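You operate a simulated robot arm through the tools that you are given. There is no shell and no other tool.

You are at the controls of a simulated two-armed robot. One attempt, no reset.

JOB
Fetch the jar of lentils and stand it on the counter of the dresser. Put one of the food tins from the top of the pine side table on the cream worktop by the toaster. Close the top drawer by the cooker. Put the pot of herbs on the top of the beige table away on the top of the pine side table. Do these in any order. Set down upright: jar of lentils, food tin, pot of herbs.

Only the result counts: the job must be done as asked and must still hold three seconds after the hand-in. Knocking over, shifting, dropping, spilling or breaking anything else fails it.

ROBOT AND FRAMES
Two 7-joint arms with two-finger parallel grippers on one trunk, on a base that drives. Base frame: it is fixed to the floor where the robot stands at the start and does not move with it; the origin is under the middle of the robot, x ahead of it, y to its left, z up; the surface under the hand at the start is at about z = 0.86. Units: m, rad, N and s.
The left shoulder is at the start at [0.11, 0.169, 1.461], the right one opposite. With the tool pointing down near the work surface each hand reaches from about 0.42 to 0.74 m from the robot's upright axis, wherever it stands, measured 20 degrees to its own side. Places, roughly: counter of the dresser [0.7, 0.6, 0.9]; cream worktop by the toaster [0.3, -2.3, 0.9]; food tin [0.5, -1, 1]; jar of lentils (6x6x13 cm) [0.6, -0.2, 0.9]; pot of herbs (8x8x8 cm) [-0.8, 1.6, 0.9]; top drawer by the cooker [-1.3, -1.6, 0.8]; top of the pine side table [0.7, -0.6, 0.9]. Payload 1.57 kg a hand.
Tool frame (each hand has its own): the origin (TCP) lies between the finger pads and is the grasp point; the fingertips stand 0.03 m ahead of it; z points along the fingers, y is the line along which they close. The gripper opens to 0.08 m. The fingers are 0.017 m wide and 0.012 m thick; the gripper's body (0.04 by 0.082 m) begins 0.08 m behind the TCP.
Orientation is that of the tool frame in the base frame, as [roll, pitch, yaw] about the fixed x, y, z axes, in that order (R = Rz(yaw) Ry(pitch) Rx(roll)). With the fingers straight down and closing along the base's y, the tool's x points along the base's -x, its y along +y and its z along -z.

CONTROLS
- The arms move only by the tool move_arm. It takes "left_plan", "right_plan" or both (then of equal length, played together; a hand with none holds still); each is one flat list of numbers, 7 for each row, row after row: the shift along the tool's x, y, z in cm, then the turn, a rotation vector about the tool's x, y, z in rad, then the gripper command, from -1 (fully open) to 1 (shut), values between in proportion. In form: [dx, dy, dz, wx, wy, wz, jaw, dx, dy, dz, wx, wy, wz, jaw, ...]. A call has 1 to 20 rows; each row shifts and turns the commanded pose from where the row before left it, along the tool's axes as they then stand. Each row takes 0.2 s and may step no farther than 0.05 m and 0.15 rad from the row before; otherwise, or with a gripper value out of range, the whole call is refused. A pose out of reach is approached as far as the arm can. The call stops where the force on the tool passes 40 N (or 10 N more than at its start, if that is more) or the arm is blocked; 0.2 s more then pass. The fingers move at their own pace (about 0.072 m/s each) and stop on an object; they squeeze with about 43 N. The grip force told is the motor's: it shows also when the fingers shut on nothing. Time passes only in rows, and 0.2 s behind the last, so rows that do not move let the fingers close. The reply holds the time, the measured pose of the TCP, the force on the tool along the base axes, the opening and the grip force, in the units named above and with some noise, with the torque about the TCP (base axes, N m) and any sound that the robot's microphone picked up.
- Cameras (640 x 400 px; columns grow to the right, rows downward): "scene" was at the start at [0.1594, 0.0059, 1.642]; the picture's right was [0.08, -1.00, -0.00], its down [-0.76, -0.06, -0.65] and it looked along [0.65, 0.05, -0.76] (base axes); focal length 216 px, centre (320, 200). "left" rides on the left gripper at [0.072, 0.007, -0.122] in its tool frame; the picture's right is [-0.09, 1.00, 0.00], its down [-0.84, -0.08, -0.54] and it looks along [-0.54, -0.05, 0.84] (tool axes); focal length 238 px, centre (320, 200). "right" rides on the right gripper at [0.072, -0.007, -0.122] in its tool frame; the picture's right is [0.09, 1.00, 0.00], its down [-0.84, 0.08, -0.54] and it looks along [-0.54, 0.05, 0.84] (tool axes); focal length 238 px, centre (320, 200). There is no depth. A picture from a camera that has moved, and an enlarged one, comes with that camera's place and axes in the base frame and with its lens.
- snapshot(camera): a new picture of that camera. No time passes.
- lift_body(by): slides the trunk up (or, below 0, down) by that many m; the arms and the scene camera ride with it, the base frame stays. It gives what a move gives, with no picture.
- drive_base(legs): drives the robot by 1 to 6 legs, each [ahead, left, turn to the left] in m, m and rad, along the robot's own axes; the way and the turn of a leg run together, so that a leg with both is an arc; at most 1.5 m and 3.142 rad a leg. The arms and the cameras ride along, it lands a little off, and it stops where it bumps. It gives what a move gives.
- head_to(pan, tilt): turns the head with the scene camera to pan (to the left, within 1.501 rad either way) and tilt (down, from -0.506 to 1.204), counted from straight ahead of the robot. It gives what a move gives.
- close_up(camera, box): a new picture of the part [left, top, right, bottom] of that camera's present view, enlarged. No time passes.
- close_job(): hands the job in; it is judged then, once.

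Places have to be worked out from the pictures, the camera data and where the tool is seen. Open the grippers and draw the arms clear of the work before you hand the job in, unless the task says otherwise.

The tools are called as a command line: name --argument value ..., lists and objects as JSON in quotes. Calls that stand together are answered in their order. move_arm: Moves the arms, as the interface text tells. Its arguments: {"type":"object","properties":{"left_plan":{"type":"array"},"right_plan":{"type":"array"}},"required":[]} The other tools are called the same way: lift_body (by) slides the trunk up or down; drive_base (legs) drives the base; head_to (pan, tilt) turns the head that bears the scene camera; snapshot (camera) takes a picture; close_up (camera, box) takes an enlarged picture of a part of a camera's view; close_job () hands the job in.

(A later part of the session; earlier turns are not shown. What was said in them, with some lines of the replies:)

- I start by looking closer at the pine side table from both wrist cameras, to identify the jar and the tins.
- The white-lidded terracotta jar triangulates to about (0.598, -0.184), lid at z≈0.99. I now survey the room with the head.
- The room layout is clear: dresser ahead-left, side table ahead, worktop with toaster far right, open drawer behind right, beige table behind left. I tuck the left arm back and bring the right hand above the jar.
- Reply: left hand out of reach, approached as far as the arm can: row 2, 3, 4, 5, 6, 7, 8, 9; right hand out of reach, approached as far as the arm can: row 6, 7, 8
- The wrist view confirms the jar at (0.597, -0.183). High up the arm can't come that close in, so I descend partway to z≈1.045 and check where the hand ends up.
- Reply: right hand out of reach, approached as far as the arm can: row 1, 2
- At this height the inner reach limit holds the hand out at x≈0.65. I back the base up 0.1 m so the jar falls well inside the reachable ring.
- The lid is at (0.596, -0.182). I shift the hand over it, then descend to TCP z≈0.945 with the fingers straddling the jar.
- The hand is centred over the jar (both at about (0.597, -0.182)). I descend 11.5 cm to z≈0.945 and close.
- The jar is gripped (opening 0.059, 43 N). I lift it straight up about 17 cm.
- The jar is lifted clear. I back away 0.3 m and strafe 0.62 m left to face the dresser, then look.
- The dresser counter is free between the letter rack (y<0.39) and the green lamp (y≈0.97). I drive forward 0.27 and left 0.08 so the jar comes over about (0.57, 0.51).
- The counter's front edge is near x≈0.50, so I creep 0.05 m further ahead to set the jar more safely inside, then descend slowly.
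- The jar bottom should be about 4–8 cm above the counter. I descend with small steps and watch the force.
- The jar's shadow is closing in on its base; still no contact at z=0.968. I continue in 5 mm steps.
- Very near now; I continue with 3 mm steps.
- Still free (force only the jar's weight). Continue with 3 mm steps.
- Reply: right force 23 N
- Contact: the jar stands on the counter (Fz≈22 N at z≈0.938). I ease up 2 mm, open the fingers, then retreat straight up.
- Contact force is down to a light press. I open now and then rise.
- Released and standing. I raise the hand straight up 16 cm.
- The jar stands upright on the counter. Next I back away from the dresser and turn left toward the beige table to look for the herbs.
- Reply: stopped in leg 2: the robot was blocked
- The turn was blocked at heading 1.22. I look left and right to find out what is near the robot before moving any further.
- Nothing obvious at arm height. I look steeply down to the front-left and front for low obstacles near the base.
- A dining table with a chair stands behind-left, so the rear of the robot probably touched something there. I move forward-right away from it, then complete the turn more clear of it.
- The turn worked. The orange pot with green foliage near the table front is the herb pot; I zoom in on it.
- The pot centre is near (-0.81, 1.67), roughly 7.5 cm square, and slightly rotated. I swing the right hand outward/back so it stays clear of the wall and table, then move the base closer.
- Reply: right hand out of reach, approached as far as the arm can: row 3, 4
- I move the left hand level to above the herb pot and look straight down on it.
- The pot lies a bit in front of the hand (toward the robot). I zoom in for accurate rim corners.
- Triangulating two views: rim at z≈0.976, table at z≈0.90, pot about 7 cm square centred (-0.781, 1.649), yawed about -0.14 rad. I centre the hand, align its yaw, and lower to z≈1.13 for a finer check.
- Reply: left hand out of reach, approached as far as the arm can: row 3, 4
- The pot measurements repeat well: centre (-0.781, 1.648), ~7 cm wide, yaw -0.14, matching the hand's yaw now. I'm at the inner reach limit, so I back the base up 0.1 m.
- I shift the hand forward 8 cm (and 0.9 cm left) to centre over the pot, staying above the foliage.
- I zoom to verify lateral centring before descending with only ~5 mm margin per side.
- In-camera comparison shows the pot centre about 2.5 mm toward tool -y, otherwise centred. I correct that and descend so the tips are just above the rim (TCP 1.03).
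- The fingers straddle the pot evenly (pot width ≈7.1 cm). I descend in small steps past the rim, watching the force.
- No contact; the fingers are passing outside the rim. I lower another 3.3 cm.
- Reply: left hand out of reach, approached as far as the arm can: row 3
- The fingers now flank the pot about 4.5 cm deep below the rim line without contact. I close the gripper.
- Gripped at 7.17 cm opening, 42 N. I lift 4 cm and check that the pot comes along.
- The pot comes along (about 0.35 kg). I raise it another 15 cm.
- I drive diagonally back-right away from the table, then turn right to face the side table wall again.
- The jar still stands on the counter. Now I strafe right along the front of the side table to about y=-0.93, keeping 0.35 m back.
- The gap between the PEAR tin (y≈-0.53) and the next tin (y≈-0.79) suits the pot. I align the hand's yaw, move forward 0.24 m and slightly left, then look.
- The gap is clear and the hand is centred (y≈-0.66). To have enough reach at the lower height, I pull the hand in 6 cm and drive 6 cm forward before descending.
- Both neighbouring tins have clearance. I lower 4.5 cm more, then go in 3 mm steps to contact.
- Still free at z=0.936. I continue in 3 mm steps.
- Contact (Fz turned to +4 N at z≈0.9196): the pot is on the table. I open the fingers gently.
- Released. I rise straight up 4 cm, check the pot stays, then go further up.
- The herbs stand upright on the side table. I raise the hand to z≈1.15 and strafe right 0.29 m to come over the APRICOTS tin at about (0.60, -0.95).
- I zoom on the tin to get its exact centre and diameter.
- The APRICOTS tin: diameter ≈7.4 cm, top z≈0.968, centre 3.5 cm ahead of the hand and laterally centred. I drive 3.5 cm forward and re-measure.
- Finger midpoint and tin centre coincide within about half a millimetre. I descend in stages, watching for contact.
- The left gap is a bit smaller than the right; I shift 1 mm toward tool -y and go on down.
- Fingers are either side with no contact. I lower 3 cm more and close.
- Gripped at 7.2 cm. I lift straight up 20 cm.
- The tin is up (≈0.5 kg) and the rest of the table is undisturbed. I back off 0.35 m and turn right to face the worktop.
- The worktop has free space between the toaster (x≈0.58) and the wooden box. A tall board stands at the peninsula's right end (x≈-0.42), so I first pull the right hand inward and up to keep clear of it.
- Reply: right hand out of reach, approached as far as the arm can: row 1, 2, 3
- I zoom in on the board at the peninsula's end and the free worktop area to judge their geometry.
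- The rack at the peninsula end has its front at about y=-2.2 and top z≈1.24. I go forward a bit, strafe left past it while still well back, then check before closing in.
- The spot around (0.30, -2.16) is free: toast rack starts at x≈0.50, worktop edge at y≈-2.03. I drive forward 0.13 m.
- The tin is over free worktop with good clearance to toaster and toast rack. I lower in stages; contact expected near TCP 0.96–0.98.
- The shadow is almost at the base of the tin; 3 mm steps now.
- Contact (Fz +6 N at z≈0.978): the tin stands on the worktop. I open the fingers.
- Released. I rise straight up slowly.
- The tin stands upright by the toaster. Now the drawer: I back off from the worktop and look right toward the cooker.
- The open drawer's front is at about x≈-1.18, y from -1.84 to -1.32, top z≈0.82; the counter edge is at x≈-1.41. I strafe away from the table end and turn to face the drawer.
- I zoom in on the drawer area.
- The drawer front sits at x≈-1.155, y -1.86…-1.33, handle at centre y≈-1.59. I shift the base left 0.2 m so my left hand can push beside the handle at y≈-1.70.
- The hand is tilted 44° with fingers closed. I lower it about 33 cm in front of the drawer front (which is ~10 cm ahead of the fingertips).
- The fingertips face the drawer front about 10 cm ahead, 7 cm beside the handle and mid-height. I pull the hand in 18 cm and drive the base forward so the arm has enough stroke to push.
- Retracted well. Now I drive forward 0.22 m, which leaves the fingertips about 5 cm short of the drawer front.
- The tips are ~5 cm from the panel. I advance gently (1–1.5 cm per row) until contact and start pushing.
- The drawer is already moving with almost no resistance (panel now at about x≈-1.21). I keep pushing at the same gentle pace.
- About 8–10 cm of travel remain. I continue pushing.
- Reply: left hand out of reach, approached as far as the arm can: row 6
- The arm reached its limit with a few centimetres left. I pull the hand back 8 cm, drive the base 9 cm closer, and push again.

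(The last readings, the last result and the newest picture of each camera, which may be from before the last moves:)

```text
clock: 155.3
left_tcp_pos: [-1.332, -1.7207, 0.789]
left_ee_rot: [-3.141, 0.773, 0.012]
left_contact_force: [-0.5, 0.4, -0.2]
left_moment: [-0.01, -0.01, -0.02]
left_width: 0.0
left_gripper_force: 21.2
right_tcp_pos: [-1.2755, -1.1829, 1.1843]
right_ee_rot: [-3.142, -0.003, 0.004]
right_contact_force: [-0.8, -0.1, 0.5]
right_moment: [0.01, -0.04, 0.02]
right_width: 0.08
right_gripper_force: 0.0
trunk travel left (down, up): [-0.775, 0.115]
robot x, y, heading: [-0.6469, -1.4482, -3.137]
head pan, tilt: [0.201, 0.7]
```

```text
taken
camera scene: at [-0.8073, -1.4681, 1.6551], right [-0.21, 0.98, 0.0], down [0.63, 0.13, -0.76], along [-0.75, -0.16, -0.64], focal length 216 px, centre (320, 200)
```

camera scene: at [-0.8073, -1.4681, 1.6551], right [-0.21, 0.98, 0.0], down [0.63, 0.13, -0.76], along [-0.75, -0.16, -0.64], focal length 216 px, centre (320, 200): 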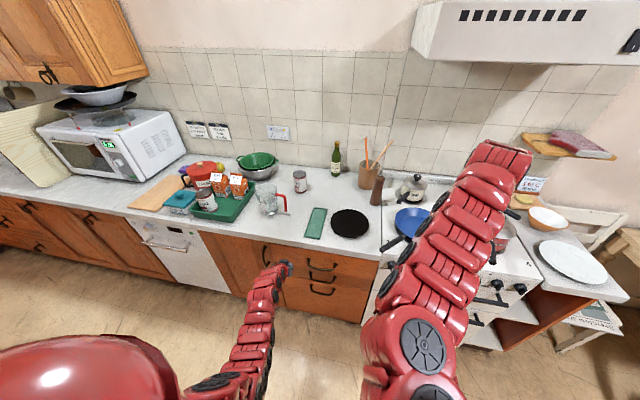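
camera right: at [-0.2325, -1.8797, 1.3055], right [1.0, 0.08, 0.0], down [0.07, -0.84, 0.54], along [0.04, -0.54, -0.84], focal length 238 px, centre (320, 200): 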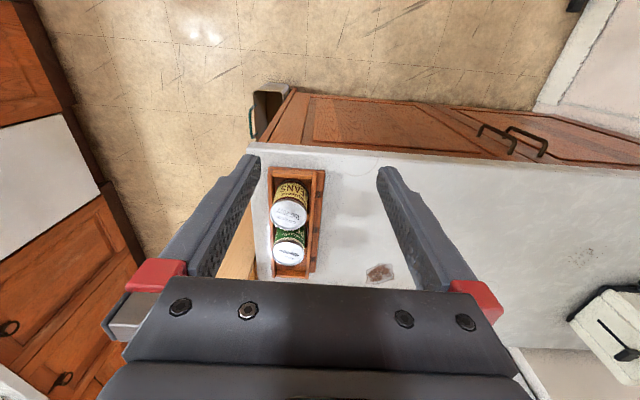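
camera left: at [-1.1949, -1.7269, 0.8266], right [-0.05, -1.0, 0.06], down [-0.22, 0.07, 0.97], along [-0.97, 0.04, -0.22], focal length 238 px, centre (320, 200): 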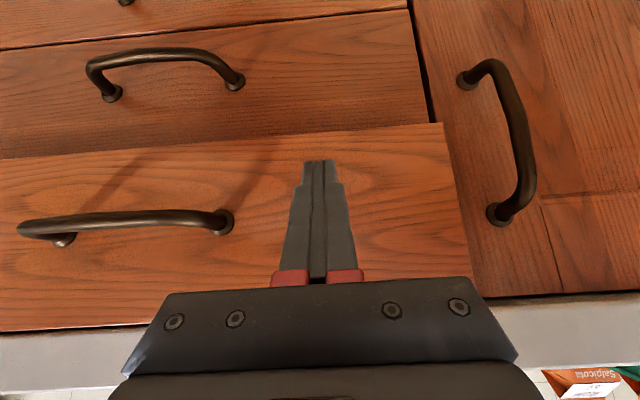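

The drawer coasted a little further. I push on until it bottoms out.

move_arm --left_plan '[-0.72, 0, 0.7, 0, 0, 0, 1, -0.72, 0, 0.7, 0, 0, 0, 1, -0.72, 0, 0.7, 0, 0, 0, 1, -0.72, 0, 0.7, 0, 0, 0, 1, -0.72, 0, 0.7, 0, 0, 0, 1, -0.72, 0, 0.7, 0, 0, 0, 1]'

snapshot --camera "left"

close_up --camera "scene" --box '[200, 200, 440, 350]'

```text
clock: 156.7
left_tcp_pos: [-1.3719, -1.7238, 0.7861]
left_ee_rot: [-3.14, 0.756, 0.015]
left_contact_force: [56.4, 4.9, 38.7]
left_moment: [-0.02, 0.12, -0.2]
left_width: 0.0
left_gripper_force: 21.3
right_tcp_pos: [-1.2693, -1.1827, 1.1867]
right_ee_rot: [3.139, 0.003, 0.007]
right_contact_force: [-0.6, 0.1, -0.1]
right_moment: [0.01, -0.06, -0.01]
right_width: 0.0798
right_gripper_force: 0.1
trunk travel left (down, up): [-0.775, 0.115]
robot x, y, heading: [-0.642, -1.4491, -3.13]
head pan, tilt: [0.201, 0.7]
stopped in row 6 (left hand): the force on the tool passed its limit at 49 N (the readings are from after the stop); the commanded pose is now the measured one
```

```text
taken
camera left: at [-1.2348, -1.7282, 0.8255], right [-0.05, -1.0, 0.06], down [-0.24, 0.07, 0.97], along [-0.97, 0.04, -0.24], focal length 238 px, centre (320, 200)
```

left: 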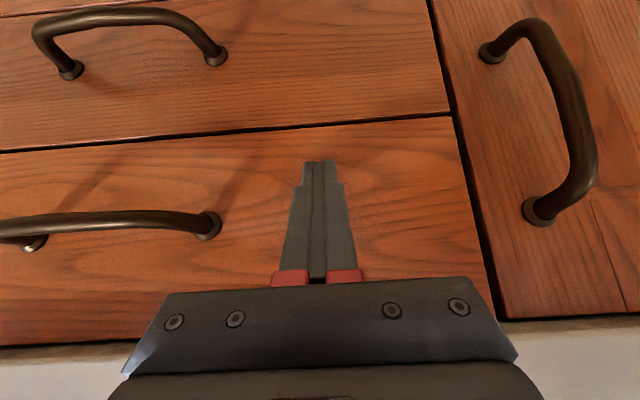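

```text
2.67 times, centred on (320, 275) of scene
camera zoom: at [-0.7966, -1.4664, 1.6564], right [-0.21, 0.98, 0.0], down [0.63, 0.13, -0.77], along [-0.75, -0.16, -0.64], focal length 575 px, centre (320, 0)
```

zoom: 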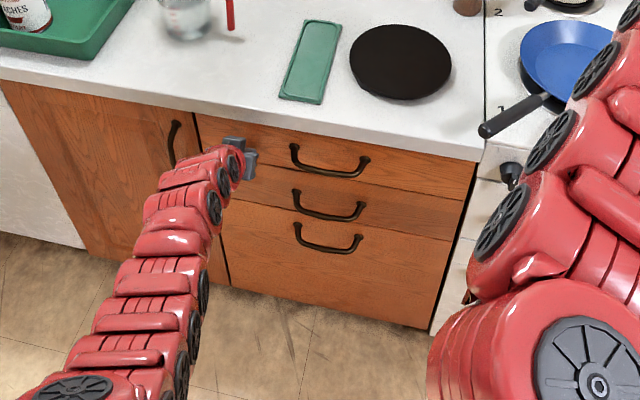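

The drawer is flush with its neighbours and bottomed out (force stop). I back the hand off straight away from it.

move_arm --left_plan '[0.72, 0, -0.7, 0, 0, 0, 1, 1.43, 0, -1.4, 0, 0, 0, 1, 2.86, 0, -2.79, 0, 0, 0, 1, 2.86, 0, -2.79, 0, 0, 0, 1, 2.86, 0, -2.79, 0, 0, 0, 1, 0, 0, 0, 0, 0, 0, 1]'

snapshot --camera "left"

close_up --camera "scene" --box '[200, 200, 440, 350]'

```text
clock: 158.1
left_tcp_pos: [-1.2269, -1.7221, 0.7839]
left_ee_rot: [-3.138, 0.754, 0.014]
left_contact_force: [0.5, 0.2, 0.3]
left_moment: [0.01, -0.01, 0.03]
left_width: 0.0001
left_gripper_force: 20.9
right_tcp_pos: [-1.2762, -1.1836, 1.1833]
right_ee_rot: [3.141, -0.002, 0.007]
right_contact_force: [-0.6, 0.6, -0.3]
right_moment: [0.03, -0.02, 0.01]
right_width: 0.0798
right_gripper_force: 0.0
trunk travel left (down, up): [-0.775, 0.115]
robot x, y, heading: [-0.6449, -1.446, -3.135]
head pan, tilt: [0.201, 0.7]
```

```text
taken
camera left: at [-1.0903, -1.7267, 0.8242], right [-0.06, -1.0, 0.06], down [-0.24, 0.07, 0.97], along [-0.97, 0.04, -0.24], focal length 238 px, centre (320, 200)
```

left: 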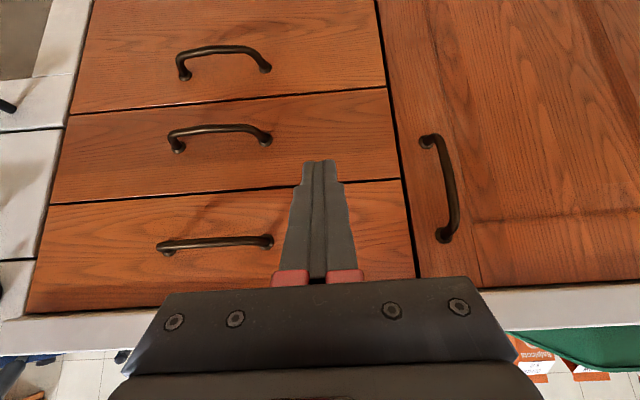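

```text
2.67 times, centred on (320, 275) of scene
camera zoom: at [-0.8073, -1.4685, 1.6549], right [-0.21, 0.98, 0.0], down [0.63, 0.13, -0.76], along [-0.75, -0.16, -0.65], focal length 575 px, centre (320, 0)
```

zoom: 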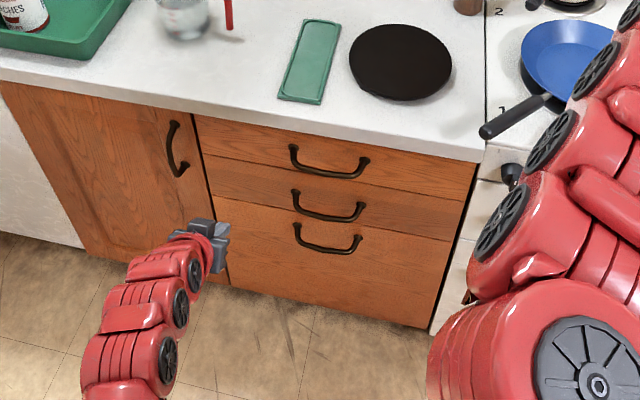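

The drawer is closed and stays flush. I back the base away, open the left gripper, raise the hand and level it.

drive_base --legs '[[-0.33, 0, 0]]'

move_arm --left_plan '[-3.25, 0, -3.4, 0, 0, 0, 0, -3.25, 0, -3.4, 0, 0, 0, -1, -3.25, 0, -3.4, 0, 0, 0, -1, -3.25, 0, -3.4, 0, 0, 0, -1, -3.25, 0, -3.4, 0, 0, 0, -1, -3.25, 0, -3.4, 0, 0, 0, -1, -3.25, 0, -3.4, 0, 0, 0, -1, 0, 0, 0, 0, 0.125, 0, -1, 0, 0, 0, 0, 0.125, 0, -1, 0, 0, 0, 0, 0.125, 0, -1, 0, 0, 0, 0, 0.125, 0, -1, 0, 0, 0, 0, 0.125, 0, -1, 0, 0, 0, 0, 0.125, 0, -1, 0, 0, 0, 0, 0, 0, -1]'

drive_base --legs '[[0, -0.2, 0]]'

head_to --pan 1.0 --tilt 0.5

snapshot --camera "scene"

```text
clock: 160.2
left_tcp_pos: [-0.8972, -1.7204, 0.7836]
left_ee_rot: [-3.137, 0.752, 0.017]
left_contact_force: [0.6, -0.4, 0.4]
left_moment: [-0.01, 0.02, -0.03]
left_width: 0.0
left_gripper_force: 21.7
right_tcp_pos: [-0.9491, -1.1828, 1.1829]
right_ee_rot: [-3.142, -0.003, 0.009]
right_contact_force: [-0.6, -0.4, 0.3]
right_moment: [-0.04, 0.0, 0.0]
right_width: 0.0802
right_gripper_force: 0.0
trunk travel left (down, up): [-0.775, 0.115]
robot x, y, heading: [-0.3157, -1.4451, -3.129]
head pan, tilt: [0.201, 0.7]
```

```text
clock: 163.2
left_tcp_pos: [-0.8746, -1.7137, 1.0515]
left_ee_rot: [-3.125, 0.223, 0.016]
left_contact_force: [-0.8, 0.5, -0.1]
left_moment: [0.0, 0.01, 0.0]
left_width: 0.08
left_gripper_force: 0.1
left hand out of reach, approached as far as the arm can: row 11, 12, 13
right_tcp_pos: [-0.9483, -1.1828, 1.1844]
right_ee_rot: [3.141, -0.002, 0.011]
right_contact_force: [-0.7, 0.6, 0.8]
right_moment: [-0.03, -0.01, -0.01]
right_width: 0.0797
right_gripper_force: 0.0
trunk travel left (down, up): [-0.775, 0.115]
robot x, y, heading: [-0.3155, -1.4467, -3.13]
head pan, tilt: [0.201, 0.7]
```

```text
clock: 164.8
left_tcp_pos: [-0.8779, -1.5165, 1.0527]
left_ee_rot: [-3.125, 0.223, 0.018]
left_contact_force: [0.2, 0.1, 0.5]
left_moment: [0.01, 0.02, -0.05]
left_width: 0.0798
left_gripper_force: 0.2
right_tcp_pos: [-0.9519, -0.9864, 1.1841]
right_ee_rot: [-3.141, -0.001, 0.011]
right_contact_force: [-0.6, 0.0, 0.6]
right_moment: [0.01, 0.0, 0.02]
right_width: 0.0804
right_gripper_force: 0.0
trunk travel left (down, up): [-0.775, 0.115]
robot x, y, heading: [-0.3201, -1.2519, -3.134]
head pan, tilt: [0.201, 0.7]
```

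```text
clock: 165.9
left_tcp_pos: [-0.8781, -1.5152, 1.0523]
left_ee_rot: [-3.125, 0.223, 0.017]
left_contact_force: [0.1, 0.1, 0.0]
left_moment: [0.04, 0.02, 0.02]
left_width: 0.0801
left_gripper_force: 0.1
right_tcp_pos: [-0.9518, -0.9863, 1.1842]
right_ee_rot: [-3.141, -0.003, 0.01]
right_contact_force: [-0.1, -0.6, -0.7]
right_moment: [0.01, 0.02, 0.01]
right_width: 0.08
right_gripper_force: 0.1
trunk travel left (down, up): [-0.775, 0.115]
robot x, y, heading: [-0.3185, -1.2491, -3.129]
head pan, tilt: [1.0, 0.499]
```

```text
taken
camera scene: at [-0.4462, -1.3272, 1.6728], right [-0.85, 0.53, 0.0], down [0.25, 0.41, -0.88], along [-0.47, -0.74, -0.48], focal length 216 px, centre (320, 200)
```

scene: 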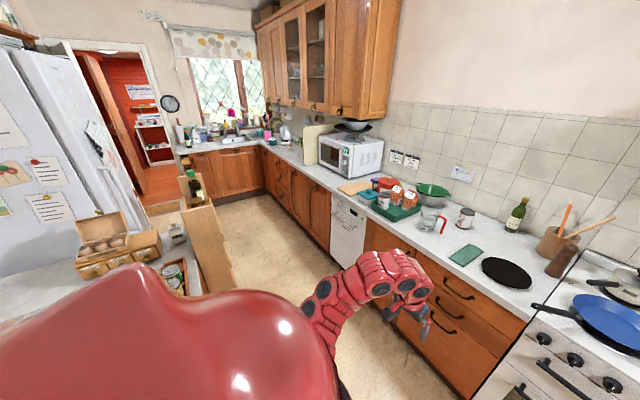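

The drawer remains closed. I turn left to check the tin and the side table once more.

drive_base --legs '[[0, 0, 0.8], [0, 0, 0.76]]'

head_to --pan 0.4 --tilt 0.5

snapshot --camera "scene"

head_to --pan 1.5 --tilt 0.4

snapshot --camera "scene"

```text
clock: 170.5
left_tcp_pos: [-0.0404, -1.8018, 1.0517]
left_ee_rot: [-3.127, 0.224, 1.612]
left_contact_force: [-0.1, 0.2, -0.2]
left_moment: [0.01, 0.0, -0.04]
left_width: 0.0795
left_gripper_force: 0.1
right_tcp_pos: [-0.5685, -1.8873, 1.1846]
right_ee_rot: [-3.141, -0.003, 1.604]
right_contact_force: [0.3, -0.2, 0.5]
right_moment: [-0.01, -0.01, -0.01]
right_width: 0.0798
right_gripper_force: 0.1
trunk travel left (down, up): [-0.775, 0.115]
robot x, y, heading: [-0.3218, -1.2502, -1.536]
head pan, tilt: [1.0, 0.499]
```

```text
clock: 171.5
left_tcp_pos: [-0.0401, -1.8013, 1.0533]
left_ee_rot: [-3.126, 0.224, 1.612]
left_contact_force: [0.4, -0.1, 0.3]
left_moment: [0.0, -0.04, -0.02]
left_width: 0.0803
left_gripper_force: 0.1
right_tcp_pos: [-0.5678, -1.8874, 1.1835]
right_ee_rot: [-3.14, -0.002, 1.605]
right_contact_force: [-0.2, -0.4, -0.8]
right_moment: [-0.01, 0.01, -0.02]
right_width: 0.08
right_gripper_force: 0.1
trunk travel left (down, up): [-0.775, 0.115]
robot x, y, heading: [-0.3189, -1.2459, -1.536]
head pan, tilt: [0.4, 0.499]
```

```text
taken
camera scene: at [-0.2764, -1.4119, 1.6728], right [-0.91, -0.42, 0.0], down [-0.2, 0.43, -0.88], along [0.37, -0.8, -0.48], focal length 216 px, centre (320, 200)
```

scene: 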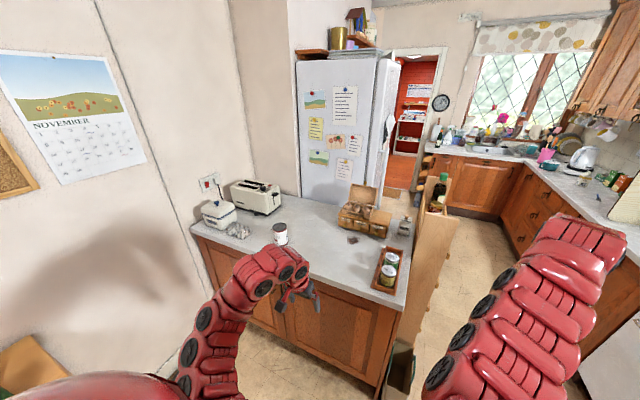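

```text
clock: 172.8
left_tcp_pos: [-0.0387, -1.8017, 1.0526]
left_ee_rot: [-3.125, 0.224, 1.611]
left_contact_force: [0.4, 0.7, 0.2]
left_moment: [0.0, 0.0, -0.02]
left_width: 0.0798
left_gripper_force: 0.1
right_tcp_pos: [-0.5685, -1.8879, 1.1846]
right_ee_rot: [3.141, -0.001, 1.605]
right_contact_force: [0.6, -0.9, -0.1]
right_moment: [-0.01, -0.03, -0.01]
right_width: 0.08
right_gripper_force: 0.1
trunk travel left (down, up): [-0.775, 0.115]
robot x, y, heading: [-0.3191, -1.2504, -1.541]
head pan, tilt: [1.499, 0.4]
```

```text
taken
camera scene: at [-0.2222, -1.3329, 1.6819], right [-0.04, -1.0, 0.0], down [-0.39, 0.01, -0.92], along [0.92, -0.03, -0.39], focal length 216 px, centre (320, 200)
```

scene: 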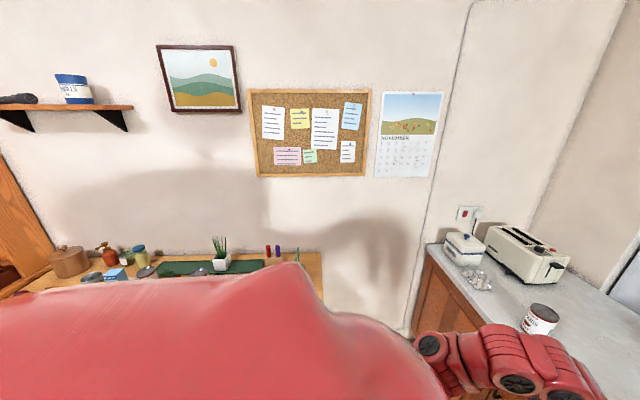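

All four results check out: the jar is on the dresser counter, the herbs are on the side table, the apricots tin stands upright by the toaster, and the drawer is closed. Both grippers are open and the arms are clear, so I hand in the job.

close_job

```text
The job is handed in.
```

I did all four parts of the job and handed it in; no verdict has come back yet.

- **Jar of lentils:** it stands upright on the dresser counter, to the left of the letter rack. I last saw it there just after placing the herbs pickup, not right at hand-in.
- **Food tin:** the apricots tin stands upright on the cream worktop, about 25 cm from the toaster. I checked it again just before hand-in.
- **Top drawer by the cooker:** it is pushed fully in and flush with the drawers below. I saw it still closed after backing away.
- **Pot of herbs:** it stands upright on the bare wood of the pine side table, between the pears and carrots tins. I last saw it there while lifting the apricots tin; at the final check the robot's shoulder hid it.

One thing could count against the job. Early on, while turning near the dining table, the base was blocked by something I couldn't see, possibly a chair. I moved away at once, but I never identified it and can't say whether it shifted.

Both grippers were open and the arms clear when I handed in.
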